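You operate a simulated robot arm through the tools that you are given. There is no shell and no other tool. Be economical: measure what you need, move in short steps, check, and stop when the job is done.

The job below is to be done with a simulated robot arm. You get a single attempt, and the scene is never put back.

JOB
Pour about 80 ml of engine oil into the generator's oil cup and put its lid back on.
Fine: use the blue jug on the long table and stand it back where it stood. Set down upright: blue jug.

It is judged by the outcome, as a careful person would: the job done as asked, and still so three seconds after it is handed in. It fails if anything else is knocked over, pushed out of place, dropped, spilled or broken. A push-on lid holds only when it is set on centred and level and pressed home; a screw cap is set on level and turned clockwise until tight.

ROBOT AND FRAMES
A 6-joint arm with a two-finger parallel gripper on a trunk, on a base that drives. Base frame: it is fixed to the floor where the robot stands at the start and does not move with it; the origin is under the middle of the robot, x ahead of it, y to its left, z up. Readings come in mm, rad, newtons and seconds.
With the tool pointing down near the work surface it reaches from about 320 to 700 mm from the robot's upright axis, wherever it stands. Its first joint turns from -2.897 to 2.897 rad. Places, roughly: oil cup [500, -100, 600]; top of the fuel tank [700, -100, 600]. Payload 4.1 kg.
The TCP is the grasp point between the finger pads, 23 mm short of the fingertips. In the tool frame z runs along the fingers and y along their closing line. The gripper opens to 94 mm. The fingers are 38 mm wide and 10 mm thick; the gripper's body (54 by 96 mm) begins 39 mm behind the TCP.
Orientation is that of the tool frame in the base frame, as a unit quaternion [x, y, z, w]. With the fingers straight down and closing along the base's y, the tool's x points along the base's -x, its y along +y and its z along -z.

CONTROLS
- The arm moves only by the tool jog_arm. Its argument "rows" is a list of rows, each a list of 7 numbers: the shift along the base's x, y, z in units of 250 mm (1.0 is 250 mm), then the turn, a rotation vector about the base's x, y, z in units of 120 degrees (1.0 is 120 degrees), then the finger opening in mm, from 0 to 94. In form: [[x, y, z, wx, wy, wz, claw], ...]. A call has 1 to 20 rows; each row is the pose to reach, as a shift and turn from the pose commanded when the call began. A call with a number of a shift or a turn outside -1 to 1 is refused whole. Each row takes 0.2 s and may step no farther than 50 mm and 0.15 rad from the row before; otherwise, or with a gripper value out of range, the whole call is refused. A pose out of reach is approached as far as the arm can. The call stops where the force on the tool passes 40 N (or 10 N more than at its start, if that is more) or the arm is blocked; 0.2 s more then pass. The fingers move at their own pace (about 45 mm/s each) and stop on an object; they squeeze with about 31 N. The grip force told is the motor's: it shows also when the fingers shut on nothing. Time passes only in rows, and 0.2 s behind the last, so rows that repeat a pose let the fingers close. It gives the time, the measured TCP pose, the force on the tool (base axes), the opening and the grip force at its end, in the units of the frame above (readings bear some noise), with the torque about the TCP (base axes, N m) and any sound that the robot's microphone picked up.
- Cameras (640 x 400 px; columns grow to the right, rows downward): "scene" is now at [2.1, 197.3, 1493.3]; the picture's right is [0.43, -0.90, 0.00], its down [-0.77, -0.37, -0.53] and it looks along [0.47, 0.23, -0.85] (base axes); focal length 287 px, centre (320, 200). "wrist" rides on the gripper at [86, 16, -74] in the tool frame; the picture's right is [-0.18, 0.98, 0.00], its down [-0.58, -0.11, -0.81] and it looks along [-0.79, -0.15, 0.59] (tool axes); focal length 243 px, centre (320, 200). There is no depth. A picture from a camera that has moved, and an enlarged one, comes with that camera's place and axes in the base frame and with its lens.
- camera(camera): a new picture of that camera. The clock stands still meanwhile.
- slide_trunk(by): slides the trunk up (or, below 0, down) by that many mm; the arm and the scene camera ride with it, the base frame stays. It gives what a move gives, with no picture.
- base_move(legs): drives the robot by 1 to 6 legs, each [ahead, turn to the left] in mm and rad, along the robot's own axes; the way and the turn of a leg run together, so that a leg with both is an arc; at most 1500 mm and 3.142 rad a leg. The arm and the cameras ride along, it lands a little off, and it stops where it bumps. It gives what a move gives.
- aim_head(pan, tilt): turns the head with the scene camera to pan (to the left, within 2.705 rad either way) and tilt (down, from -0.506 to 1.204), counted from straight ahead of the robot. It gives what a move gives.
- enlarge(camera, box): a new picture of the part [left, top, right, bottom] of that camera's present view, enlarged. The clock stands still meanwhile.
- job_done(): hands the job in; it is judged then, once.

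Work in short steps. Places have to be worked out from the pictures, the camera data and where the tool is seen: move nearer, look again, correct. Check each grasp and each placing, and mend what went wrong. You have 120 turns and 98 pictures in all, those below and enlarged ones among them. Open the gripper and draw the arm clear of the work before you hand the job in, unless the task says otherwise; then end with one line.

The tools are called as a command line: name --pt "numbers of a row" for each row, then --argument value for the rest, lists and objects as JSON in quotes. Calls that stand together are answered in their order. jog_arm: Moves the arm, as the interface text tells. Its arguments: {"type":"object","properties":{"rows":{"type":"array","items":{"type":"array","items":{"type":"number"}}}},"required":["rows"]} The other tools are called the same way: slide_trunk (by) slides the trunk up or down; base_move (legs) drives the base; aim_head (pan, tilt) turns the head that bears the scene camera; camera (camera) takes a picture; enlarge (camera, box) takes an enlarged picture of a part of a camera's view; job_done () hands the job in.

At the start:

```text
t: 0.0
position: [418.5, -13.4, 1065.9]
tcp_rot: [0.0, 1.0, -0.001, -0.001]
contact_force: [0.5, 0.3, -0.7]
ft_torque: [0.02, 0.0, -0.01]
grip_width: 94.1
grasp_force: 0.1
trunk travel left (down, up): [-475.0, 115.0]
robot x, y, heading: [0.4, -3.5, -0.001]
head pan, tilt: [0.449, 1.016]
```

scene: 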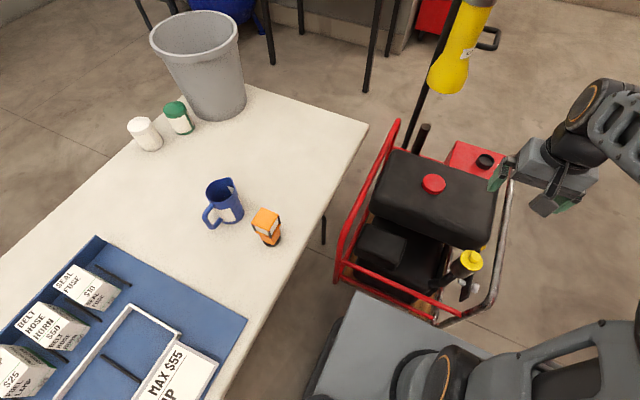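
wrist: 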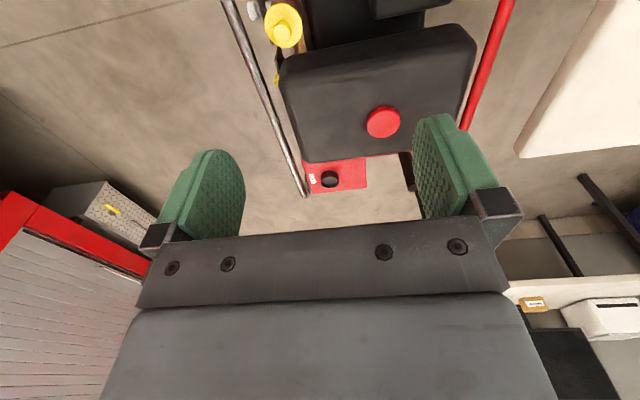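

The yellow-capped item at (470,260) matches the oil cup, and the blue jug stands at about (223,202). I'll look closer at both.

enlarge --camera "scene" --box '[400, 200, 540, 330]'

enlarge --camera "scene" --box '[170, 150, 310, 260]'

enlarge --camera "wrist" --box '[220, 0, 340, 80]'

```text
3.08 times, centred on (470, 265) of scene
camera zoom: at [2.1, 197.3, 1493.3], right [0.43, -0.9, 0.0], down [-0.77, -0.37, -0.53], along [0.47, 0.23, -0.85], focal length 883 px, centre (-142, 0)
```

zoom: 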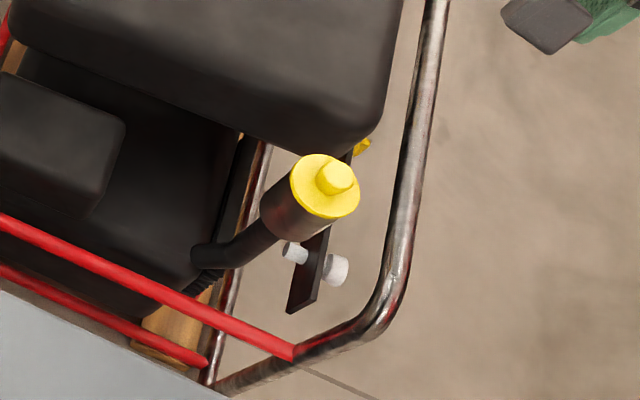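

```text
3.64 times, centred on (240, 205) of scene
camera zoom: at [2.1, 197.3, 1493.3], right [0.43, -0.9, 0.0], down [-0.77, -0.37, -0.53], along [0.47, 0.23, -0.85], focal length 1044 px, centre (611, 182)
```

zoom: 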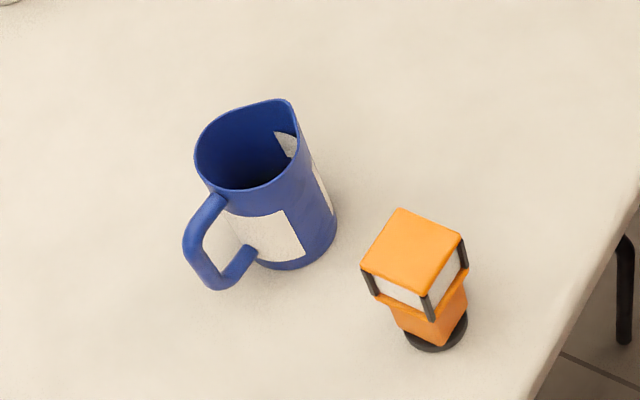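

```text
5.00 times, centred on (280, 40) of wrist
camera zoom: at [333.8, 1.0, 1139.8], right [0.18, 0.98, 0.0], down [0.58, -0.11, 0.81], along [0.79, -0.15, -0.59], focal length 1213 px, centre (520, 1000)
```

zoom: 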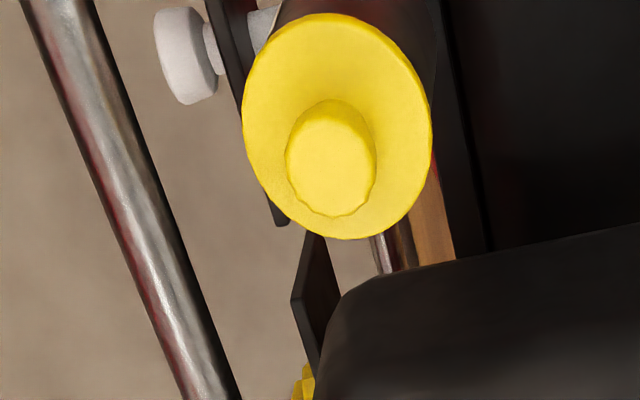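

Next I swing the arm, staying high, round toward the table so that the wrist camera sees the jug from a second viewpoint.

jog_arm --pt "-0.04 0.11 0 0 0 0.064 94" --pt "-0.08 0.22 0 0 0 0.128 94" --pt "-0.13 0.33 0 0 0 0.192 94" --pt "-0.19 0.44 0 0 0 0.256 94" --pt "-0.26 0.55 0 0 0 0.32 94" --pt "-0.34 0.66 0 0 0 0.384 94" --pt "-0.43 0.77 0 0 0 0.448 94" --pt "-0.53 0.88 0 0 0 0.512 94" --pt "-0.64 1.0 0 0 0 0.57 94"

camera --camera "wrist"

camera --camera "scene"

```text
t: 2.0
position: [258.1, 236.5, 1068.0]
tcp_rot: [-0.563, 0.827, 0.001, -0.001]
contact_force: [-0.2, -0.4, 0.7]
ft_torque: [0.05, -0.01, 0.01]
grip_width: 94.3
grasp_force: 0.1
trunk travel left (down, up): [-475.0, 115.0]
robot x, y, heading: [-0.7, -1.4, -0.0]
head pan, tilt: [0.449, 1.016]
```

```text
92 pictures are left
camera wrist: at [213.6, 160.8, 1141.4], right [-0.85, 0.53, 0.0], down [0.31, 0.5, 0.81], along [0.43, 0.68, -0.59], focal length 243 px, centre (320, 200)
```

wrist: 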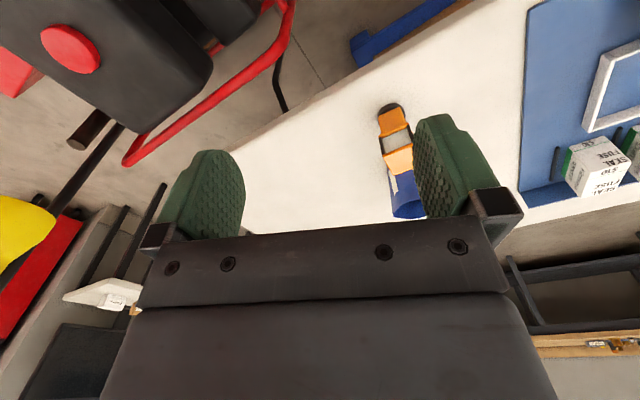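

```text
91 pictures are left
camera scene: at [2.0, 197.5, 1493.3], right [0.43, -0.9, 0.0], down [-0.77, -0.37, -0.53], along [0.47, 0.23, -0.85], focal length 287 px, centre (320, 200)
```

scene: 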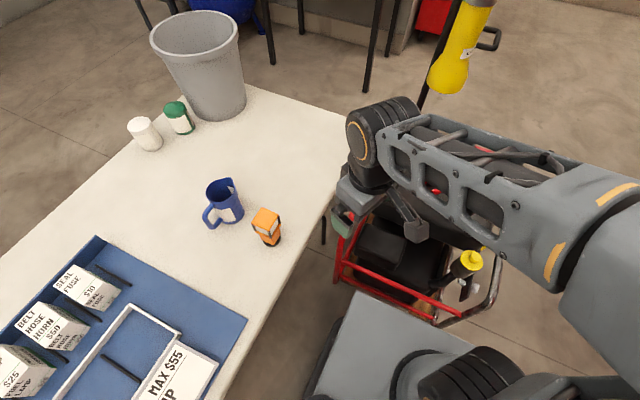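

Triangulation puts the table top near z=700, the lamp base near (246,477) and the jug near (280,644), about 125 mm tall with its spout toward +x and handle toward -x. I'll move nearer and turn so the jug shows between the fingers.

jog_arm --pt "-0.06 0.06 -0.05 0 0 0.06 94" --pt "-0.12 0.12 -0.1 0 0 0.12 94" --pt "-0.18 0.2 -0.15 0 0 0.16 94" --pt "-0.24 0.28 -0.2 0 0 0.18 94"

camera --camera "wrist"

```text
t: 3.0
position: [199.1, 306.8, 1017.2]
tcp_rot: [0.708, -0.706, 0.0, 0.0]
contact_force: [1.2, 0.1, 0.7]
ft_torque: [0.01, 0.01, -0.03]
grip_width: 93.9
grasp_force: 0.1
trunk travel left (down, up): [-475.0, 115.0]
robot x, y, heading: [1.4, -4.5, -0.0]
head pan, tilt: [0.449, 1.016]
```

```text
90 pictures are left
camera wrist: at [184.5, 218.3, 1090.7], right [-0.98, 0.18, 0.0], down [0.11, 0.58, 0.81], along [0.15, 0.79, -0.59], focal length 243 px, centre (320, 200)
```

wrist: 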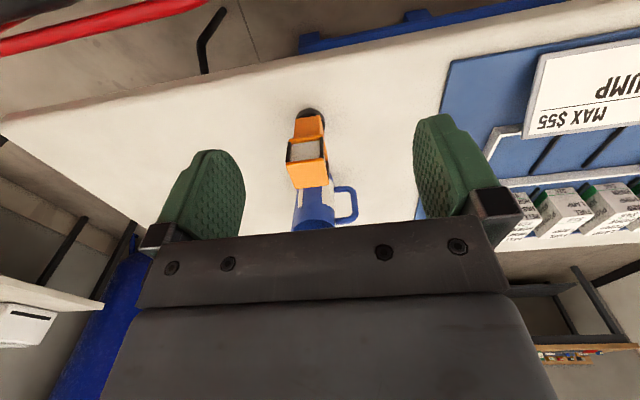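

The lamp stands in front of the jug from here. I'll shift over it, farther along +y, for a clear look down at the jug.

jog_arm --pt "0 0.15 0 0 0 0 94" --pt "-0.05 0.3 0 0 0 0 94" --pt "-0.1 0.45 0 0 0 -0.02 94" --pt "-0.15 0.6 0 0 0 -0.04 94" --pt "-0.15 0.7 0 0 0 -0.05 94"

enlarge --camera "wrist" --box '[200, 60, 440, 240]'

```text
t: 4.2
position: [160.4, 481.3, 1015.5]
tcp_rot: [-0.669, 0.743, -0.001, -0.001]
contact_force: [0.3, -0.4, -0.1]
ft_torque: [0.02, 0.02, 0.0]
grip_width: 94.3
grasp_force: 0.0
trunk travel left (down, up): [-475.0, 115.0]
robot x, y, heading: [0.9, -3.9, 0.002]
head pan, tilt: [0.449, 1.016]
```

```text
2.22 times, centred on (320, 150) of wrist
camera zoom: at [137.2, 395.7, 1089.0], right [-0.96, 0.29, 0.0], down [0.17, 0.57, 0.81], along [0.23, 0.77, -0.59], focal length 539 px, centre (320, 311)
```

zoom: 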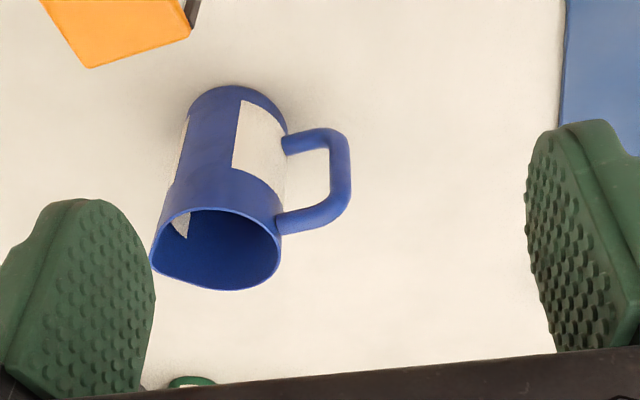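

The jug's handle bar is clear: vertical, at about (197,650), z 735–785, along the spout–handle line (+x). Before lifting it I'll deal with the lid, so I swing back toward the oil cup.

jog_arm --pt "0.11 -0.1 0 0 0 -0.042 94" --pt "0.22 -0.2 0 0 0 -0.084 94" --pt "0.33 -0.3 0 0 0 -0.126 94" --pt "0.44 -0.4 0 0 0 -0.168 94" --pt "0.55 -0.5 0 0 0 -0.21 94" --pt "0.66 -0.6 0 0 0 -0.252 94" --pt "0.77 -0.7 0 0 0 -0.294 94" --pt "0.88 -0.8 0 0 0 -0.334 94"

jog_arm --pt "0.03 -0.12 0 0 0 -0.045 94" --pt "0.06 -0.25 -0.05 0 0 -0.09 94" --pt "0.09 -0.37 -0.12 0 0 -0.135 94" --pt "0.11 -0.5 -0.2 0 0 -0.18 94" --pt "0.12 -0.62 -0.3 0 0 -0.225 94" --pt "0.12 -0.75 -0.4 0 0 -0.27 94" --pt "0.12 -0.87 -0.5 0 0 -0.32 94" --pt "0.12 -1.0 -0.6 0 0 -0.366 94"

camera --camera "wrist"

```text
t: 6.0
position: [380.5, 280.2, 1016.3]
tcp_rot: [-0.372, 0.928, 0.0, 0.0]
contact_force: [0.6, 0.4, 0.5]
ft_torque: [0.0, -0.01, 0.01]
grip_width: 94.0
grasp_force: 0.1
trunk travel left (down, up): [-475.0, 115.0]
robot x, y, heading: [-0.5, 4.8, -0.0]
head pan, tilt: [0.449, 1.016]
```

```text
t: 7.8
position: [411.8, 31.1, 865.2]
tcp_rot: [0.002, 1.0, -0.001, 0.001]
contact_force: [-0.3, -0.5, 0.6]
ft_torque: [0.0, 0.0, 0.01]
grip_width: 94.2
grasp_force: 0.1
trunk travel left (down, up): [-475.0, 115.0]
robot x, y, heading: [0.8, 0.8, -0.002]
head pan, tilt: [0.449, 1.016]
```

```text
88 pictures are left
camera wrist: at [326.6, 45.5, 939.0], right [0.19, 0.98, 0.0], down [0.58, -0.11, 0.81], along [0.79, -0.15, -0.59], focal length 243 px, centre (320, 200)
```

wrist: 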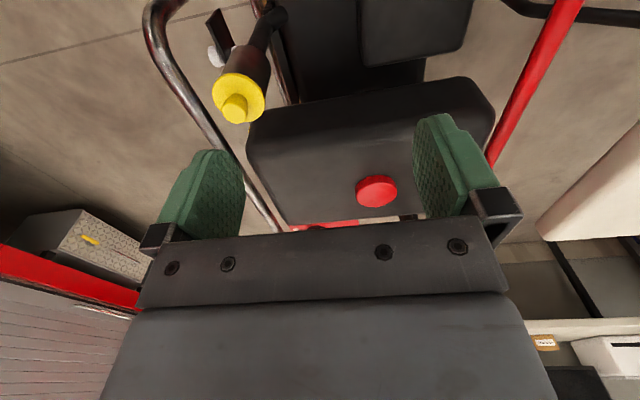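

From two views the lid knob's top is near (476,-90,666) and the disc near z 642; the cup looks vertical. I move above it and look again.

jog_arm --pt "0.06 -0.12 -0.08 0 0 0 80" --pt "0.13 -0.24 -0.16 0 0 0 70" --pt "0.19 -0.36 -0.24 0 0 0 60" --pt "0.256 -0.484 -0.34 0 0 0 60"

camera --camera "wrist"

enlarge --camera "scene" --box '[400, 160, 560, 320]'

```text
t: 8.8
position: [477.1, -90.6, 782.4]
tcp_rot: [0.0, 1.0, -0.001, 0.0]
contact_force: [0.4, -0.6, -0.4]
ft_torque: [-0.01, -0.01, 0.0]
grip_width: 59.9
grasp_force: 0.1
trunk travel left (down, up): [-475.0, 115.0]
robot x, y, heading: [1.3, 0.6, -0.002]
head pan, tilt: [0.449, 1.016]
```

```text
87 pictures are left
camera wrist: at [392.3, -76.5, 856.2], right [0.18, 0.98, 0.0], down [0.58, -0.11, 0.81], along [0.79, -0.15, -0.59], focal length 243 px, centre (320, 200)
```

wrist: 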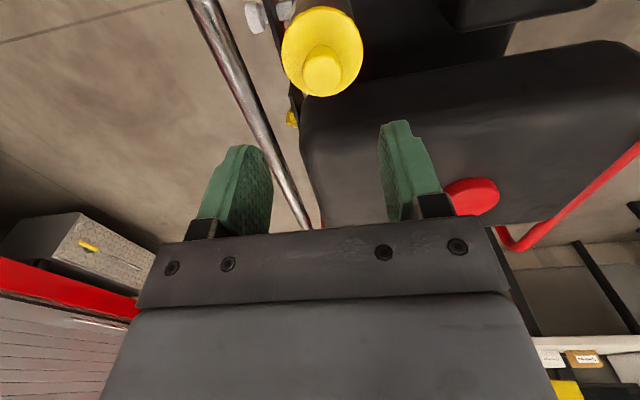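

```text
2.50 times, centred on (480, 240) of scene
camera zoom: at [2.2, 197.1, 1493.4], right [0.43, -0.9, 0.0], down [-0.77, -0.37, -0.53], along [0.48, 0.23, -0.85], focal length 717 px, centre (-80, 100)
```

zoom: 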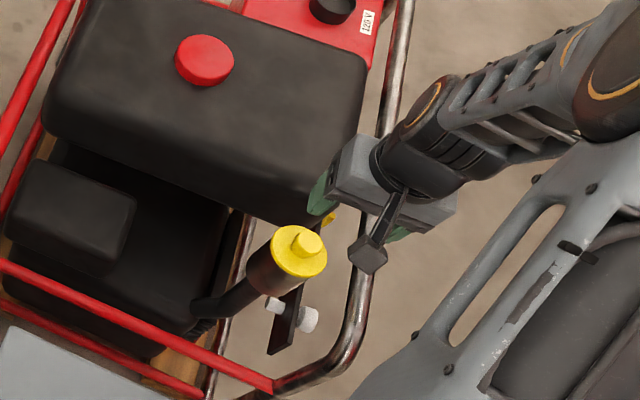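

Knob confirmed at (476,-91) with its top near z 666 and the disc near 645. I descend so that the fingertips sit just above the disc, then close on the knob.

jog_arm --pt "0 0 -0.15 0 0 0 60" --pt "0 0 -0.28 0 0 0 60" --pt "-0.004 0 -0.36 0 0 0 60" --pt "-0.004 0 -0.4 0 0 0 60" --pt "-0.004 0 -0.42 0 0 0 60"

camera --camera "wrist"

enlarge --camera "scene" --box '[420, 200, 540, 290]'

```text
t: 10.0
position: [473.5, -89.1, 676.6]
tcp_rot: [0.0, 1.0, 0.0, 0.001]
contact_force: [-0.1, -0.3, -0.9]
ft_torque: [0.01, 0.01, -0.02]
grip_width: 59.9
grasp_force: 0.0
trunk travel left (down, up): [-475.0, 115.0]
robot x, y, heading: [1.1, -1.9, -0.003]
head pan, tilt: [0.449, 1.016]
```

```text
85 pictures are left
camera wrist: at [388.7, -75.2, 749.9], right [0.18, 0.98, 0.0], down [0.58, -0.11, 0.81], along [0.79, -0.15, -0.59], focal length 243 px, centre (320, 200)
```

wrist: 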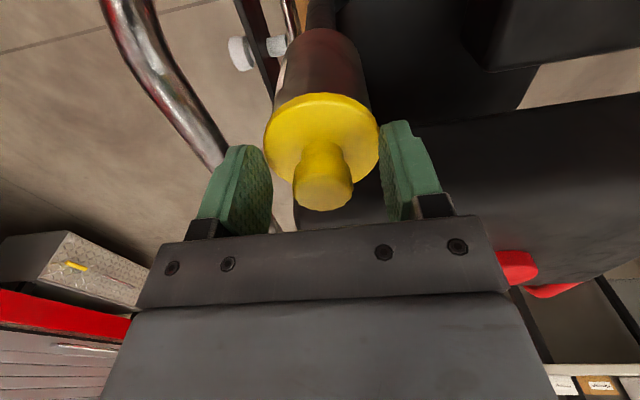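

```text
4.44 times, centred on (480, 245) of scene
camera zoom: at [2.1, 197.2, 1493.3], right [0.43, -0.9, 0.0], down [-0.77, -0.37, -0.53], along [0.47, 0.23, -0.85], focal length 1275 px, centre (-391, 0)
```

zoom: 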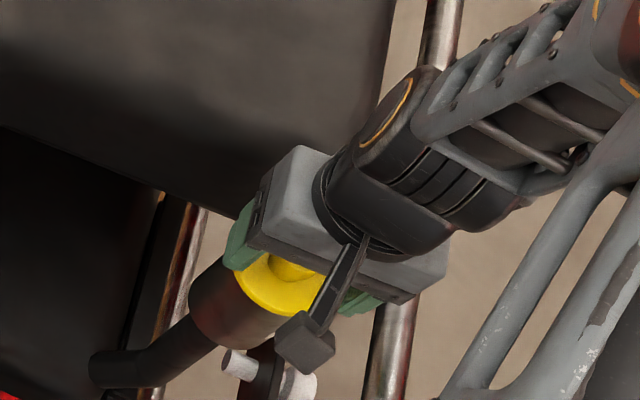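

The knob is between the fingers with about 20 mm overlap: knob top near z 675, disc near 644. I lower a touch more and close.

jog_arm --pt "0.01 0 -0.012 0 0 0 60" --pt "0.01 0 -0.012 0 0 0 20" --pt "0.01 0 -0.012 0 0 0 0" --pt "0.01 0 -0.012 0 0 0 0" --pt "0.01 0 -0.012 0 0 0 0" --pt "0.01 0 -0.012 0 0 0 0"

camera --camera "wrist"

```text
t: 11.4
position: [476.1, -90.3, 673.4]
tcp_rot: [0.0, 1.0, 0.0, 0.0]
contact_force: [1.8, 0.2, -0.4]
ft_torque: [0.01, -0.08, 0.01]
grip_width: 27.5
grasp_force: 31.0
trunk travel left (down, up): [-475.0, 115.0]
robot x, y, heading: [-1.0, -2.4, -0.001]
head pan, tilt: [0.449, 1.016]
```

```text
83 pictures are left
camera wrist: at [391.4, -75.2, 747.2], right [0.18, 0.98, 0.0], down [0.58, -0.11, 0.81], along [0.79, -0.15, -0.59], focal length 243 px, centre (320, 200)
```

wrist: 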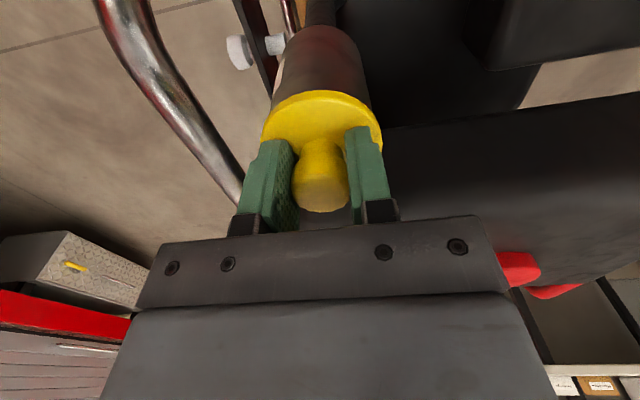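

The fingers grip the knob at 27.5 mm. I pull straight up a little to test whether it is push-on.

jog_arm --pt "0 0 0.008 0 0 0 0" --pt "0 0 0.016 0 0 0 0" --pt "0 0 0.03 0 0 0 0" --pt "0 0 0.045 0 0 0 0"

camera --camera "wrist"

```text
t: 12.4
position: [475.7, -89.6, 684.3]
tcp_rot: [0.0, 1.0, -0.001, -0.001]
contact_force: [0.1, 0.2, -0.2]
ft_torque: [-0.03, 0.0, -0.01]
grip_width: 27.6
grasp_force: 30.8
trunk travel left (down, up): [-475.0, 115.0]
robot x, y, heading: [-1.5, 0.7, 0.004]
head pan, tilt: [0.449, 1.016]
heard: snap
```

```text
82 pictures are left
camera wrist: at [391.8, -75.1, 758.0], right [0.18, 0.98, 0.0], down [0.58, -0.11, 0.81], along [0.79, -0.15, -0.59], focal length 243 px, centre (320, 200)
```

wrist: 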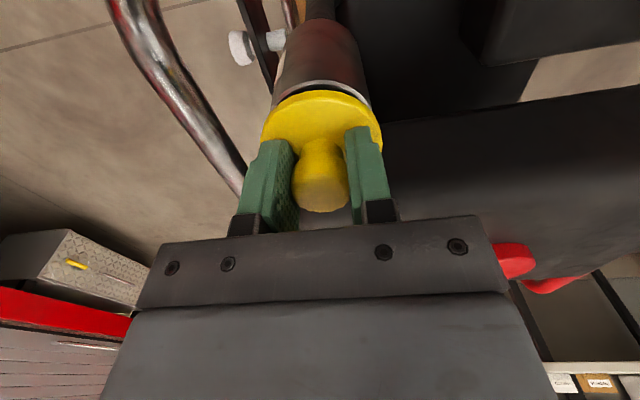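

A snap: the lid is off and held. I lift it clear and look into the cup.

jog_arm --pt "0 0 0.1 0 0 0 0" --pt "0 0 0.25 0 0 0 0" --pt "0 0 0.42 0 0 0 0" --pt "0 0 0.6 0 0 0 0"

camera --camera "wrist"

enlarge --camera "scene" --box '[420, 200, 540, 290]'

```text
t: 13.4
position: [476.0, -89.6, 836.1]
tcp_rot: [0.0, 1.0, 0.0, 0.0]
contact_force: [0.1, -0.8, -0.2]
ft_torque: [-0.03, -0.01, 0.0]
grip_width: 27.7
grasp_force: 31.8
trunk travel left (down, up): [-475.0, 115.0]
robot x, y, heading: [2.2, 2.0, -0.001]
head pan, tilt: [0.449, 1.016]
```

```text
81 pictures are left
camera wrist: at [391.6, -75.4, 909.2], right [0.18, 0.98, 0.0], down [0.58, -0.11, 0.81], along [0.79, -0.15, -0.59], focal length 243 px, centre (320, 200)
```

wrist: 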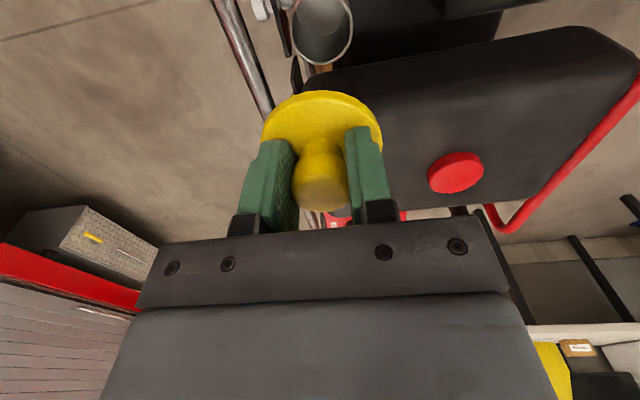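

```text
4.44 times, centred on (480, 245) of scene
camera zoom: at [2.0, 197.3, 1493.3], right [0.43, -0.9, 0.0], down [-0.77, -0.37, -0.53], along [0.47, 0.23, -0.85], focal length 1275 px, centre (-391, 0)
```

zoom: 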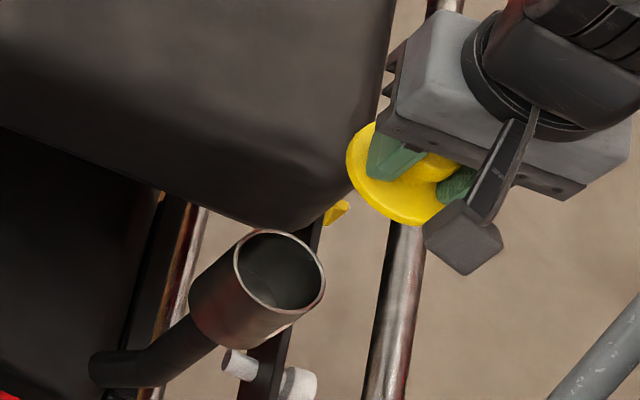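

The cup is open and looks empty; rim centre near (476,-90,636), bore roughly 55 mm. I carry the lid over to an empty part of the table near (430,450).

jog_arm --pt "0 0.18 0.02 0 0 0 0" --pt "0 0.36 0.04 0 0 0 0" --pt "0 0.54 0.04 0 0 0 0" --pt "0 0.72 0.04 0 0 0 0" --pt "0 0.9 0.04 0 0 0 0"

jog_arm --pt "-0.04 0.18 0 0 0 0 0" --pt "-0.08 0.36 0 0 0 0 0" --pt "-0.12 0.54 0 0 0 0 0" --pt "-0.15 0.72 0 0 0 0 0" --pt "-0.18 0.9 0 0 0 0 0"

jog_arm --pt "0 0.18 0 0 0 0 0" --pt "0 0.36 -0.05 0 0 0 0" --pt "0 0.36 -0.15 0 0 0 0" --pt "0 0.36 -0.25 0 0 0 0"

camera --camera "wrist"

camera --camera "scene"

```text
t: 14.6
position: [476.8, 138.2, 845.3]
tcp_rot: [0.0, 1.0, 0.0, 0.0]
contact_force: [0.0, 0.7, -0.6]
ft_torque: [0.02, -0.01, 0.01]
grip_width: 27.6
grasp_force: 31.0
trunk travel left (down, up): [-475.0, 115.0]
robot x, y, heading: [-1.1, -0.3, -0.004]
head pan, tilt: [0.449, 1.016]
```

```text
t: 15.8
position: [430.2, 360.0, 846.0]
tcp_rot: [0.0, 1.0, -0.001, 0.001]
contact_force: [-0.2, 0.5, 0.3]
ft_torque: [-0.01, 0.03, -0.01]
grip_width: 27.1
grasp_force: 30.8
trunk travel left (down, up): [-475.0, 115.0]
robot x, y, heading: [-1.7, -2.5, -0.006]
head pan, tilt: [0.449, 1.016]
```

```text
t: 16.8
position: [430.8, 448.4, 781.5]
tcp_rot: [0.0, 1.0, 0.0, 0.0]
contact_force: [-0.1, 0.4, -0.3]
ft_torque: [0.02, -0.01, 0.0]
grip_width: 27.4
grasp_force: 30.8
trunk travel left (down, up): [-475.0, 115.0]
robot x, y, heading: [2.1, -0.9, 0.001]
head pan, tilt: [0.449, 1.016]
```

```text
79 pictures are left
camera wrist: at [345.5, 464.1, 855.1], right [0.18, 0.98, 0.0], down [0.58, -0.11, 0.81], along [0.79, -0.15, -0.59], focal length 243 px, centre (320, 200)
```

wrist: 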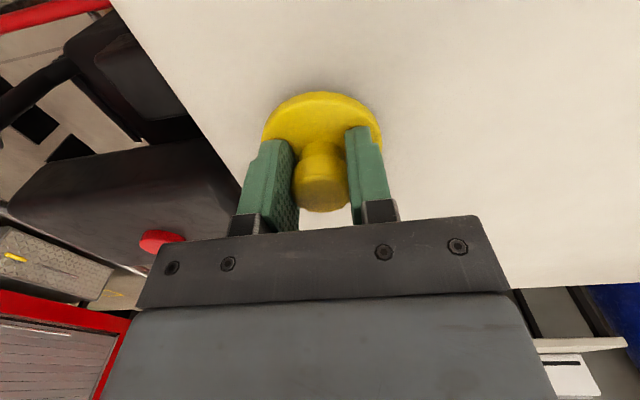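

```text
78 pictures are left
camera scene: at [2.2, 197.3, 1493.4], right [0.43, -0.9, 0.0], down [-0.77, -0.37, -0.53], along [0.47, 0.23, -0.85], focal length 287 px, centre (320, 200)
```

scene: 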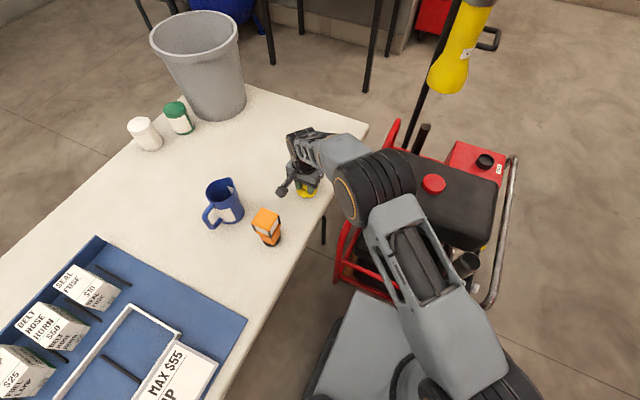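

The lid hangs over clear table. I lower gently in small steps until contact shows.

jog_arm --pt "0 0 -0.06 0 0 0 0" --pt "0 0 -0.1 0 0 0 0" --pt "0 0 -0.115 0 0 0 0"

enlarge --camera "wrist" --box '[220, 60, 420, 220]'

```text
t: 17.3
position: [433.2, 454.0, 774.2]
tcp_rot: [0.0, 1.0, 0.007, 0.006]
contact_force: [0.0, 0.5, 17.4]
ft_torque: [-0.18, 0.14, 0.01]
grip_width: 28.0
grasp_force: 31.5
trunk travel left (down, up): [-475.0, 115.0]
robot x, y, heading: [-1.3, 0.1, 0.002]
head pan, tilt: [0.449, 1.016]
stopped in row 2: the force on the tool passed its limit at 47 N (the readings are from after the stop); the commanded pose is now the measured one
```

```text
2.50 times, centred on (320, 140) of wrist
camera zoom: at [348.1, 467.4, 847.6], right [0.18, 0.98, 0.02], down [0.57, -0.12, 0.81], along [0.8, -0.14, -0.58], focal length 606 px, centre (320, 350)
```

zoom: 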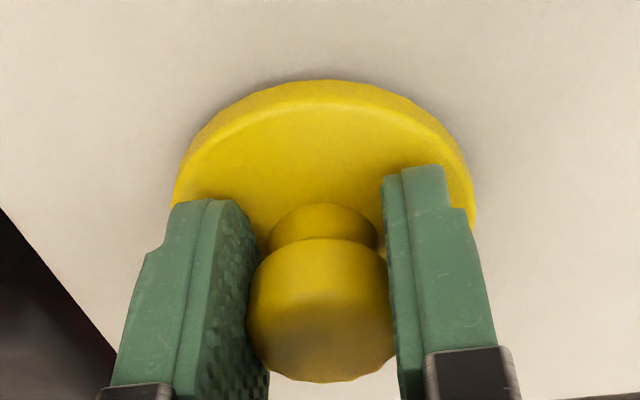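

Contact at TCP z≈774, so the table is near z 725–730, higher than I estimated. The lid rests on the table; I ease off a millimetre and open.

jog_arm --pt "0 0 0.004 0 0 0 27" --pt "0 0 0.004 0 0 0 40" --pt "0 0 0.004 0 0 0 60" --pt "0 0 0.004 0 0 0 60" --pt "0 0 0.1 0 0 0 60" --pt "0 0 0.25 0 0 0 60"

camera --camera "wrist"

enlarge --camera "scene" --box '[180, 150, 340, 250]'

```text
t: 18.7
position: [432.2, 451.8, 831.0]
tcp_rot: [0.001, 1.0, 0.002, 0.002]
contact_force: [0.8, -0.1, -0.2]
ft_torque: [0.01, 0.0, 0.03]
grip_width: 60.3
grasp_force: 0.0
trunk travel left (down, up): [-475.0, 115.0]
robot x, y, heading: [-1.8, -1.0, 0.0]
head pan, tilt: [0.449, 1.016]
```

```text
76 pictures are left
camera wrist: at [347.9, 466.4, 904.5], right [0.18, 0.98, 0.01], down [0.58, -0.11, 0.81], along [0.8, -0.15, -0.59], focal length 243 px, centre (320, 200)
```

wrist: 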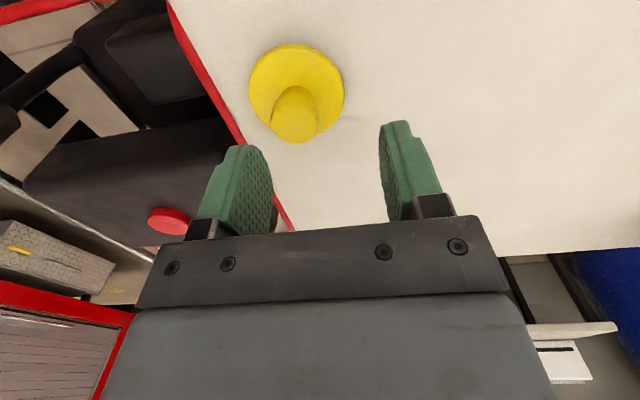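

```text
4.00 times, centred on (260, 200) of scene
camera zoom: at [2.1, 197.4, 1493.1], right [0.43, -0.9, 0.0], down [-0.77, -0.37, -0.53], along [0.48, 0.23, -0.85], focal length 1148 px, centre (560, 200)
```

zoom: 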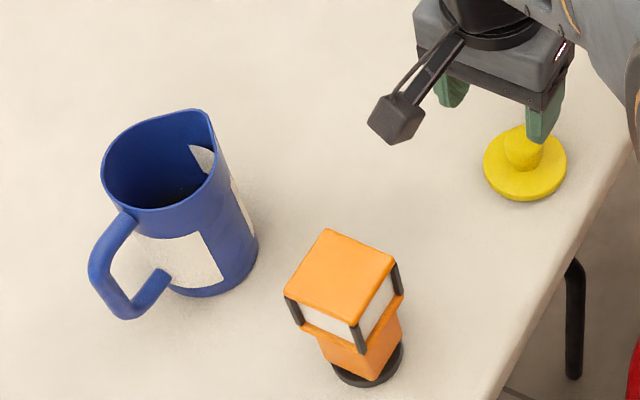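

Re-triangulating with the contact reading, the table is near z 738, the lid stands at about (432,437), and the jug is nearer and higher than first thought: centre about (264,608), rim z≈873, handle bar at x≈187. I go for a clear close view of the handle from the wrist camera.

jog_arm --pt "0 0 0.15 0 0 0 60" --pt "-0.1 0.03 0.3 0 0 0 60" --pt "-0.25 0.06 0.42 0 0 0 60" --pt "-0.4 0.08 0.52 0 0 0 60" --pt "-0.55 0.1 0.52 0 0 0 60" --pt "-0.7 0.12 0.52 0 0 0 60"

jog_arm --pt "-0.15 0.05 0 0 0 0 60" --pt "-0.3 0.1 0 0 0 0 60" --pt "-0.45 0.15 0 0 0 0 60" --pt "-0.52 0.2 0 0 0 0 60"

camera --camera "wrist"

```text
t: 20.1
position: [258.4, 483.7, 962.5]
tcp_rot: [0.001, 1.0, 0.005, 0.003]
contact_force: [0.8, 0.5, -0.9]
ft_torque: [0.01, 0.04, 0.0]
grip_width: 59.9
grasp_force: 0.2
trunk travel left (down, up): [-475.0, 115.0]
robot x, y, heading: [3.8, -1.6, -0.004]
head pan, tilt: [0.449, 1.016]
```

```text
t: 21.1
position: [128.7, 533.2, 961.6]
tcp_rot: [0.002, 1.0, 0.004, 0.004]
contact_force: [0.0, 0.5, -0.8]
ft_torque: [-0.01, 0.01, 0.01]
grip_width: 59.8
grasp_force: 0.0
trunk travel left (down, up): [-475.0, 115.0]
robot x, y, heading: [-0.1, 1.4, -0.0]
head pan, tilt: [0.449, 1.016]
```

```text
74 pictures are left
camera wrist: at [42.9, 546.4, 1035.1], right [0.19, 0.98, 0.01], down [0.58, -0.12, 0.81], along [0.8, -0.14, -0.59], focal length 243 px, centre (320, 200)
```

wrist: 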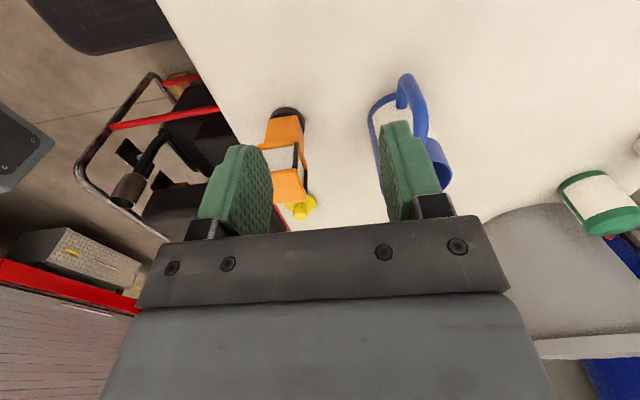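

The handle faces the camera at (405,100), hidden partly by a finger. I shift +y to centre it and enlarge.

jog_arm --pt "0 0.15 0 0 -0.002 0 94" --pt "0 0.29 0 0 -0.003 0 94"

enlarge --camera "wrist" --box '[240, 50, 400, 210]'

camera --camera "scene"

```text
t: 21.7
position: [128.4, 604.0, 963.0]
tcp_rot: [0.001, 1.0, 0.004, 0.007]
contact_force: [0.4, 0.8, 0.4]
ft_torque: [-0.02, 0.03, 0.03]
grip_width: 94.0
grasp_force: 0.0
trunk travel left (down, up): [-475.0, 115.0]
robot x, y, heading: [1.4, 0.5, 0.005]
head pan, tilt: [0.449, 1.016]
```

```text
2.50 times, centred on (320, 130) of wrist
camera zoom: at [43.4, 618.7, 1035.5], right [0.18, 0.98, 0.01], down [0.57, -0.11, 0.81], along [0.8, -0.14, -0.58], focal length 606 px, centre (320, 375)
```

zoom: 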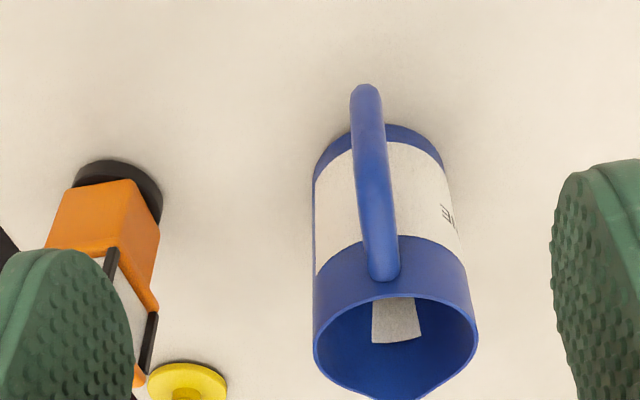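

```text
72 pictures are left
camera scene: at [2.1, 198.2, 1493.2], right [0.43, -0.9, 0.0], down [-0.77, -0.37, -0.53], along [0.47, 0.23, -0.85], focal length 287 px, centre (320, 200)
```

scene: 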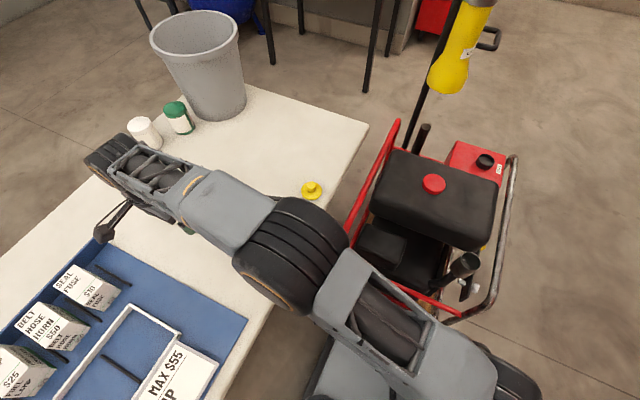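

The handle is well placed: vertical bar at (190,614) from z≈792 to 849, top segment at z≈849 running to the body along x; rim centre (266,615,867). I plan a top-down grasp over the handle's corner with TCP at (198,614,838); first hover above at z≈905, levelling the tool.

jog_arm --pt "0.1 0.02 -0.08 -0.004 0.007 0.001 50" --pt "0.2 0.04 -0.16 -0.004 0.007 0.001 50" --pt "0.278 0.04 -0.23 -0.004 0.007 0.001 50" --pt "0.278 0.04 -0.23 -0.004 0.007 0.001 50"

camera --camera "wrist"

```text
t: 22.7
position: [199.5, 615.0, 906.4]
tcp_rot: [-0.001, 1.0, 0.0, -0.001]
contact_force: [-0.2, 0.3, 0.3]
ft_torque: [0.0, -0.03, 0.0]
grip_width: 49.9
grasp_force: 0.0
trunk travel left (down, up): [-475.0, 115.0]
robot x, y, heading: [-3.5, -0.5, 0.001]
head pan, tilt: [0.449, 1.016]
```

```text
71 pictures are left
camera wrist: at [114.6, 629.5, 980.1], right [0.18, 0.98, 0.0], down [0.58, -0.11, 0.81], along [0.79, -0.15, -0.59], focal length 243 px, centre (320, 200)
```

wrist: 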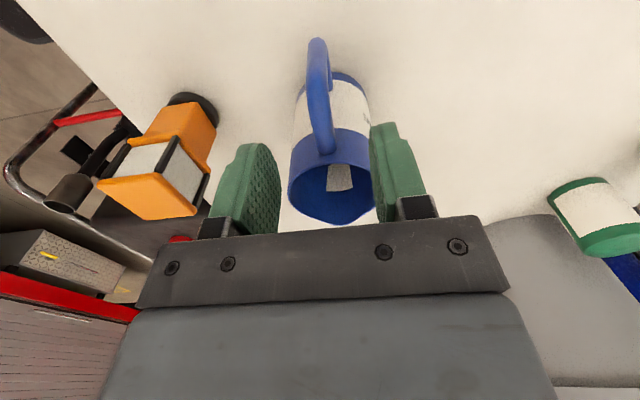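

Estimates agree (handle line y≈612, rim z≈867). I descend in small steps, nudging 3 mm to −y and 1–2 mm to −x.

jog_arm --pt "-0.008 -0.012 -0.1 0 0 0 50" --pt "-0.008 -0.012 -0.18 0 0 0 50" --pt "-0.008 -0.012 -0.22 0 0 0 50" --pt "-0.008 -0.012 -0.25 0 0 0 50"

camera --camera "wrist"

enlarge --camera "scene" --box '[140, 150, 300, 250]'

```text
t: 23.7
position: [195.5, 611.2, 843.5]
tcp_rot: [-0.001, 1.0, -0.001, 0.0]
contact_force: [-0.5, 0.3, 0.4]
ft_torque: [-0.03, 0.0, 0.01]
grip_width: 49.8
grasp_force: 0.0
trunk travel left (down, up): [-475.0, 115.0]
robot x, y, heading: [0.5, 2.2, -0.005]
head pan, tilt: [0.449, 1.016]
```

```text
70 pictures are left
camera wrist: at [110.9, 626.8, 916.9], right [0.18, 0.98, 0.0], down [0.58, -0.11, 0.81], along [0.79, -0.15, -0.59], focal length 243 px, centre (320, 200)
```

wrist: 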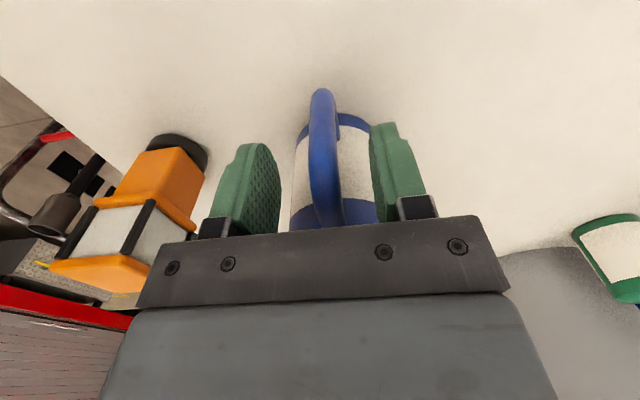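

```text
4.00 times, centred on (220, 200) of scene
camera zoom: at [2.0, 197.5, 1493.3], right [0.43, -0.9, 0.0], down [-0.77, -0.37, -0.53], along [0.47, 0.23, -0.85], focal length 1148 px, centre (720, 200)
```

zoom: 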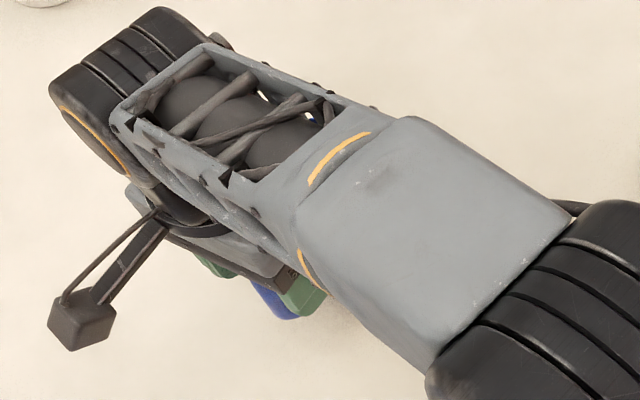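

The handle sits between the fingers with no contact. I lower 5 mm more and close.

jog_arm --pt "0.01 0 -0.02 0 0 0 50" --pt "0.01 0 -0.02 0 0 0 20" --pt "0.01 0 -0.02 0 0 0 0" --pt "0.01 0 -0.02 0 0 0 0" --pt "0.01 0 -0.02 0 0 0 0" --pt "0.01 0 -0.02 0 0 0 0"

camera --camera "wrist"

```text
t: 25.1
position: [198.4, 612.2, 838.6]
tcp_rot: [0.0, 1.0, 0.0, -0.001]
contact_force: [-0.4, 0.4, -0.1]
ft_torque: [0.02, 0.06, 0.01]
grip_width: 13.9
grasp_force: 30.7
trunk travel left (down, up): [-475.0, 115.0]
robot x, y, heading: [1.4, 1.2, -0.002]
head pan, tilt: [0.449, 1.016]
```

```text
68 pictures are left
camera wrist: at [113.9, 627.0, 912.2], right [0.18, 0.98, 0.0], down [0.58, -0.11, 0.81], along [0.79, -0.15, -0.59], focal length 243 px, centre (320, 200)
```

wrist: 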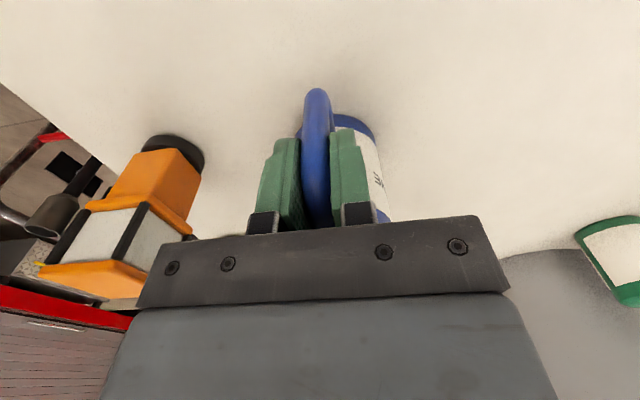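

Gripped at 13.9 mm with TCP at (198.4, 612.2, 838.6), which I note as the return pose. I lift slowly and watch for slipping.

jog_arm --pt "0 0 0.02 0 0 0 0" --pt "0 0 0.05 0 0 0 0" --pt "0 0 0.1 0 0 0 0" --pt "0 0 0.15 0 0 0 0" --pt "0 0 0.15 0 0 0 0"

camera --camera "wrist"

```text
t: 26.3
position: [199.0, 612.4, 875.1]
tcp_rot: [0.0, 1.0, -0.001, -0.001]
contact_force: [-0.1, 0.4, -3.0]
ft_torque: [0.03, 0.14, -0.03]
grip_width: 13.5
grasp_force: 31.0
trunk travel left (down, up): [-475.0, 115.0]
robot x, y, heading: [3.6, -1.7, 0.001]
head pan, tilt: [0.449, 1.016]
```

```text
67 pictures are left
camera wrist: at [113.1, 627.6, 949.3], right [0.18, 0.98, 0.0], down [0.58, -0.11, 0.81], along [0.79, -0.15, -0.59], focal length 243 px, centre (320, 200)
```

wrist: 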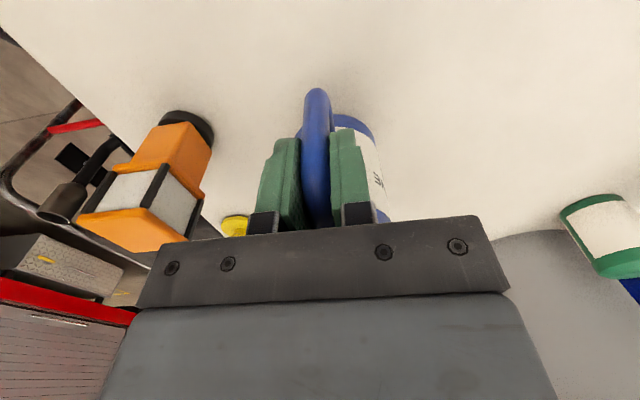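

The jug hangs steadily (about 3 N, no pivoting). I raise it well clear and look into it with the scene camera.

jog_arm --pt "0 0 0.15 0 0 0 0" --pt "0 0 0.3 0 0 0 0" --pt "0 -0.1 0.44 0 0 0 0" --pt "0 -0.1 0.44 0 0 0 0" --pt "0 -0.1 0.44 0 0 0 0"

enlarge --camera "scene" --box '[180, 100, 340, 200]'

```text
t: 27.5
position: [198.4, 586.3, 984.5]
tcp_rot: [-0.001, 1.0, 0.0, -0.002]
contact_force: [-0.1, 0.3, -2.6]
ft_torque: [-0.03, 0.16, 0.04]
grip_width: 13.9
grasp_force: 31.2
trunk travel left (down, up): [-475.0, 115.0]
robot x, y, heading: [-0.5, -0.9, -0.003]
head pan, tilt: [0.449, 1.016]
```

```text
4.00 times, centred on (260, 150) of scene
camera zoom: at [2.2, 198.1, 1493.2], right [0.43, -0.9, 0.0], down [-0.77, -0.37, -0.53], along [0.47, 0.23, -0.85], focal length 1148 px, centre (560, 400)
```

zoom: 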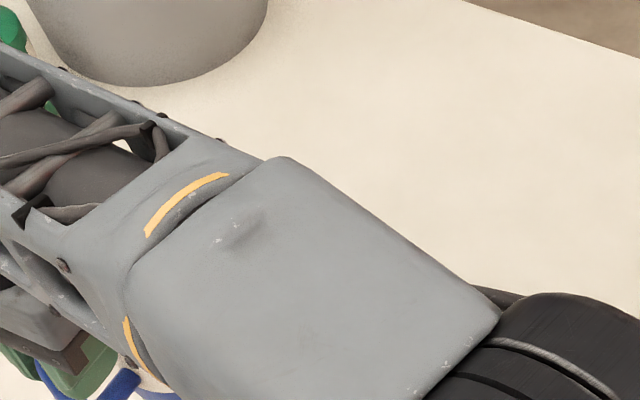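

The arm hides the jug from here. I swing smoothly toward the cup, turning the spout toward about −45°, staying high.

jog_arm --pt "0.06 -0.07 0 0 0 -0.017 0" --pt "0.13 -0.15 0 0 0 -0.034 0" --pt "0.2 -0.24 0 0 0 -0.051 0" --pt "0.28 -0.33 0 0 0 -0.068 0" --pt "0.36 -0.42 0 0 0 -0.085 0" --pt "0.44 -0.51 0 0 0 -0.102 0" --pt "0.5 -0.58 0 0 0 -0.115 0" --pt "0.53 -0.62 0 0 0 -0.12 0"

jog_arm --pt "0.04 -0.08 0 0 0 -0.015 0" --pt "0.09 -0.18 0 0 0 -0.03 0" --pt "0.14 -0.28 0 0 0 -0.045 0" --pt "0.19 -0.38 0 0 0 -0.06 0" --pt "0.24 -0.48 0 0 0 -0.075 0" --pt "0.28 -0.58 0 0 0 -0.09 0" --pt "0.31 -0.68 0 0 0 -0.105 0" --pt "0.34 -0.78 0 0 0 -0.12 0" --pt "0.36 -0.86 0 0 0 -0.135 0" --pt "0.36 -0.9 0 0 0 -0.14 0"

camera --camera "scene"

```text
t: 29.3
position: [330.2, 433.1, 987.0]
tcp_rot: [0.125, 0.992, 0.001, -0.001]
contact_force: [1.2, -0.1, -2.0]
ft_torque: [0.03, 0.16, -0.03]
grip_width: 13.9
grasp_force: 31.0
trunk travel left (down, up): [-475.0, 115.0]
robot x, y, heading: [-1.7, -1.1, -0.004]
head pan, tilt: [0.449, 1.016]
```

```text
t: 31.5
position: [421.6, 207.5, 986.3]
tcp_rot: [0.268, 0.963, 0.0, -0.001]
contact_force: [-0.2, 0.8, -2.5]
ft_torque: [0.08, 0.1, -0.03]
grip_width: 13.7
grasp_force: 30.4
trunk travel left (down, up): [-475.0, 115.0]
robot x, y, heading: [-3.0, 1.4, -0.002]
head pan, tilt: [0.449, 1.016]
```

```text
65 pictures are left
camera scene: at [2.3, 197.4, 1493.3], right [0.43, -0.9, 0.0], down [-0.77, -0.37, -0.53], along [0.47, 0.23, -0.85], focal length 287 px, centre (320, 200)
```

scene: 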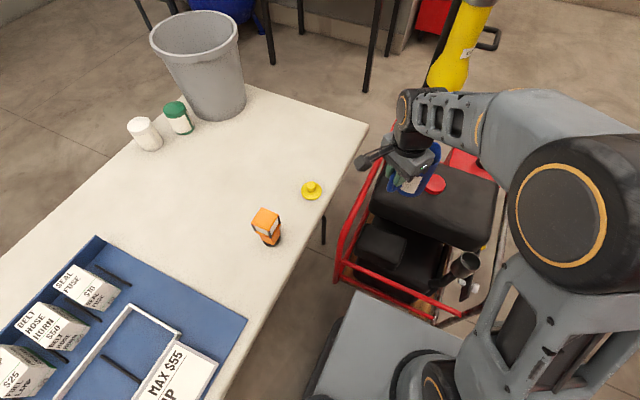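

I continue to a position beside the cup and re-aim the head at the cup.

jog_arm --pt "-0.01 -0.08 0 0 0 -0.015 0" --pt "-0.02 -0.18 0 0 0 -0.03 0" --pt "-0.03 -0.28 0 0 0 -0.045 0" --pt "-0.05 -0.38 0 0 0 -0.06 0" --pt "-0.07 -0.48 0 0 0 -0.075 0" --pt "-0.09 -0.58 0 0 0 -0.09 0" --pt "-0.1 -0.68 0 0 0 -0.105 0" --pt "-0.11 -0.74 0 0 0 -0.12 0" --pt "-0.11 -0.75 0 0 0 -0.12 0"

aim_head --pan -0.4 --tilt 1.0

camera --camera "scene"

camera --camera "wrist"

```text
t: 33.5
position: [394.2, 18.7, 984.3]
tcp_rot: [0.387, 0.922, 0.0, 0.0]
contact_force: [-0.2, 0.5, -2.9]
ft_torque: [0.08, 0.11, 0.0]
grip_width: 14.0
grasp_force: 30.5
trunk travel left (down, up): [-475.0, 115.0]
robot x, y, heading: [-0.9, -0.1, -0.003]
head pan, tilt: [0.449, 1.016]
```

```text
t: 34.6
position: [395.7, 18.4, 984.8]
tcp_rot: [0.387, 0.922, 0.0, 0.0]
contact_force: [-0.4, -0.2, -2.7]
ft_torque: [0.1, 0.06, -0.01]
grip_width: 13.7
grasp_force: 31.1
trunk travel left (down, up): [-475.0, 115.0]
robot x, y, heading: [2.6, -0.9, -0.002]
head pan, tilt: [-0.4, 1.0]
```

```text
64 pictures are left
camera scene: at [4.5, 140.4, 1494.4], right [-0.39, -0.92, 0.0], down [-0.78, 0.33, -0.54], along [0.5, -0.21, -0.84], focal length 287 px, centre (320, 200)
```

scene: 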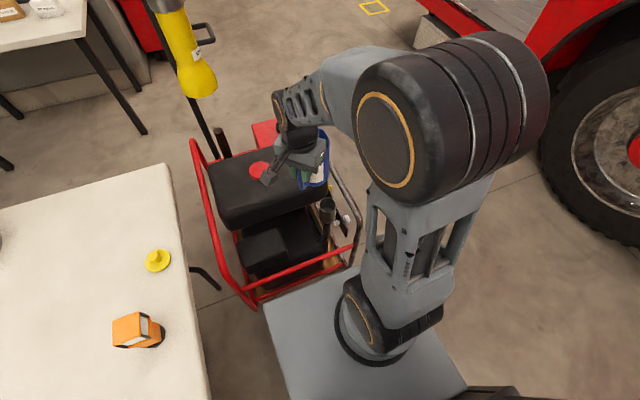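

```text
63 pictures are left
camera wrist: at [346.8, 90.7, 1058.5], right [0.83, 0.56, 0.0], down [0.33, -0.49, 0.81], along [0.45, -0.67, -0.59], focal length 243 px, centre (320, 200)
```

wrist: 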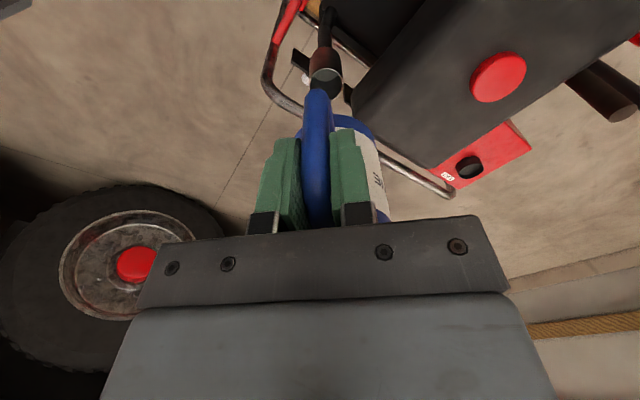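

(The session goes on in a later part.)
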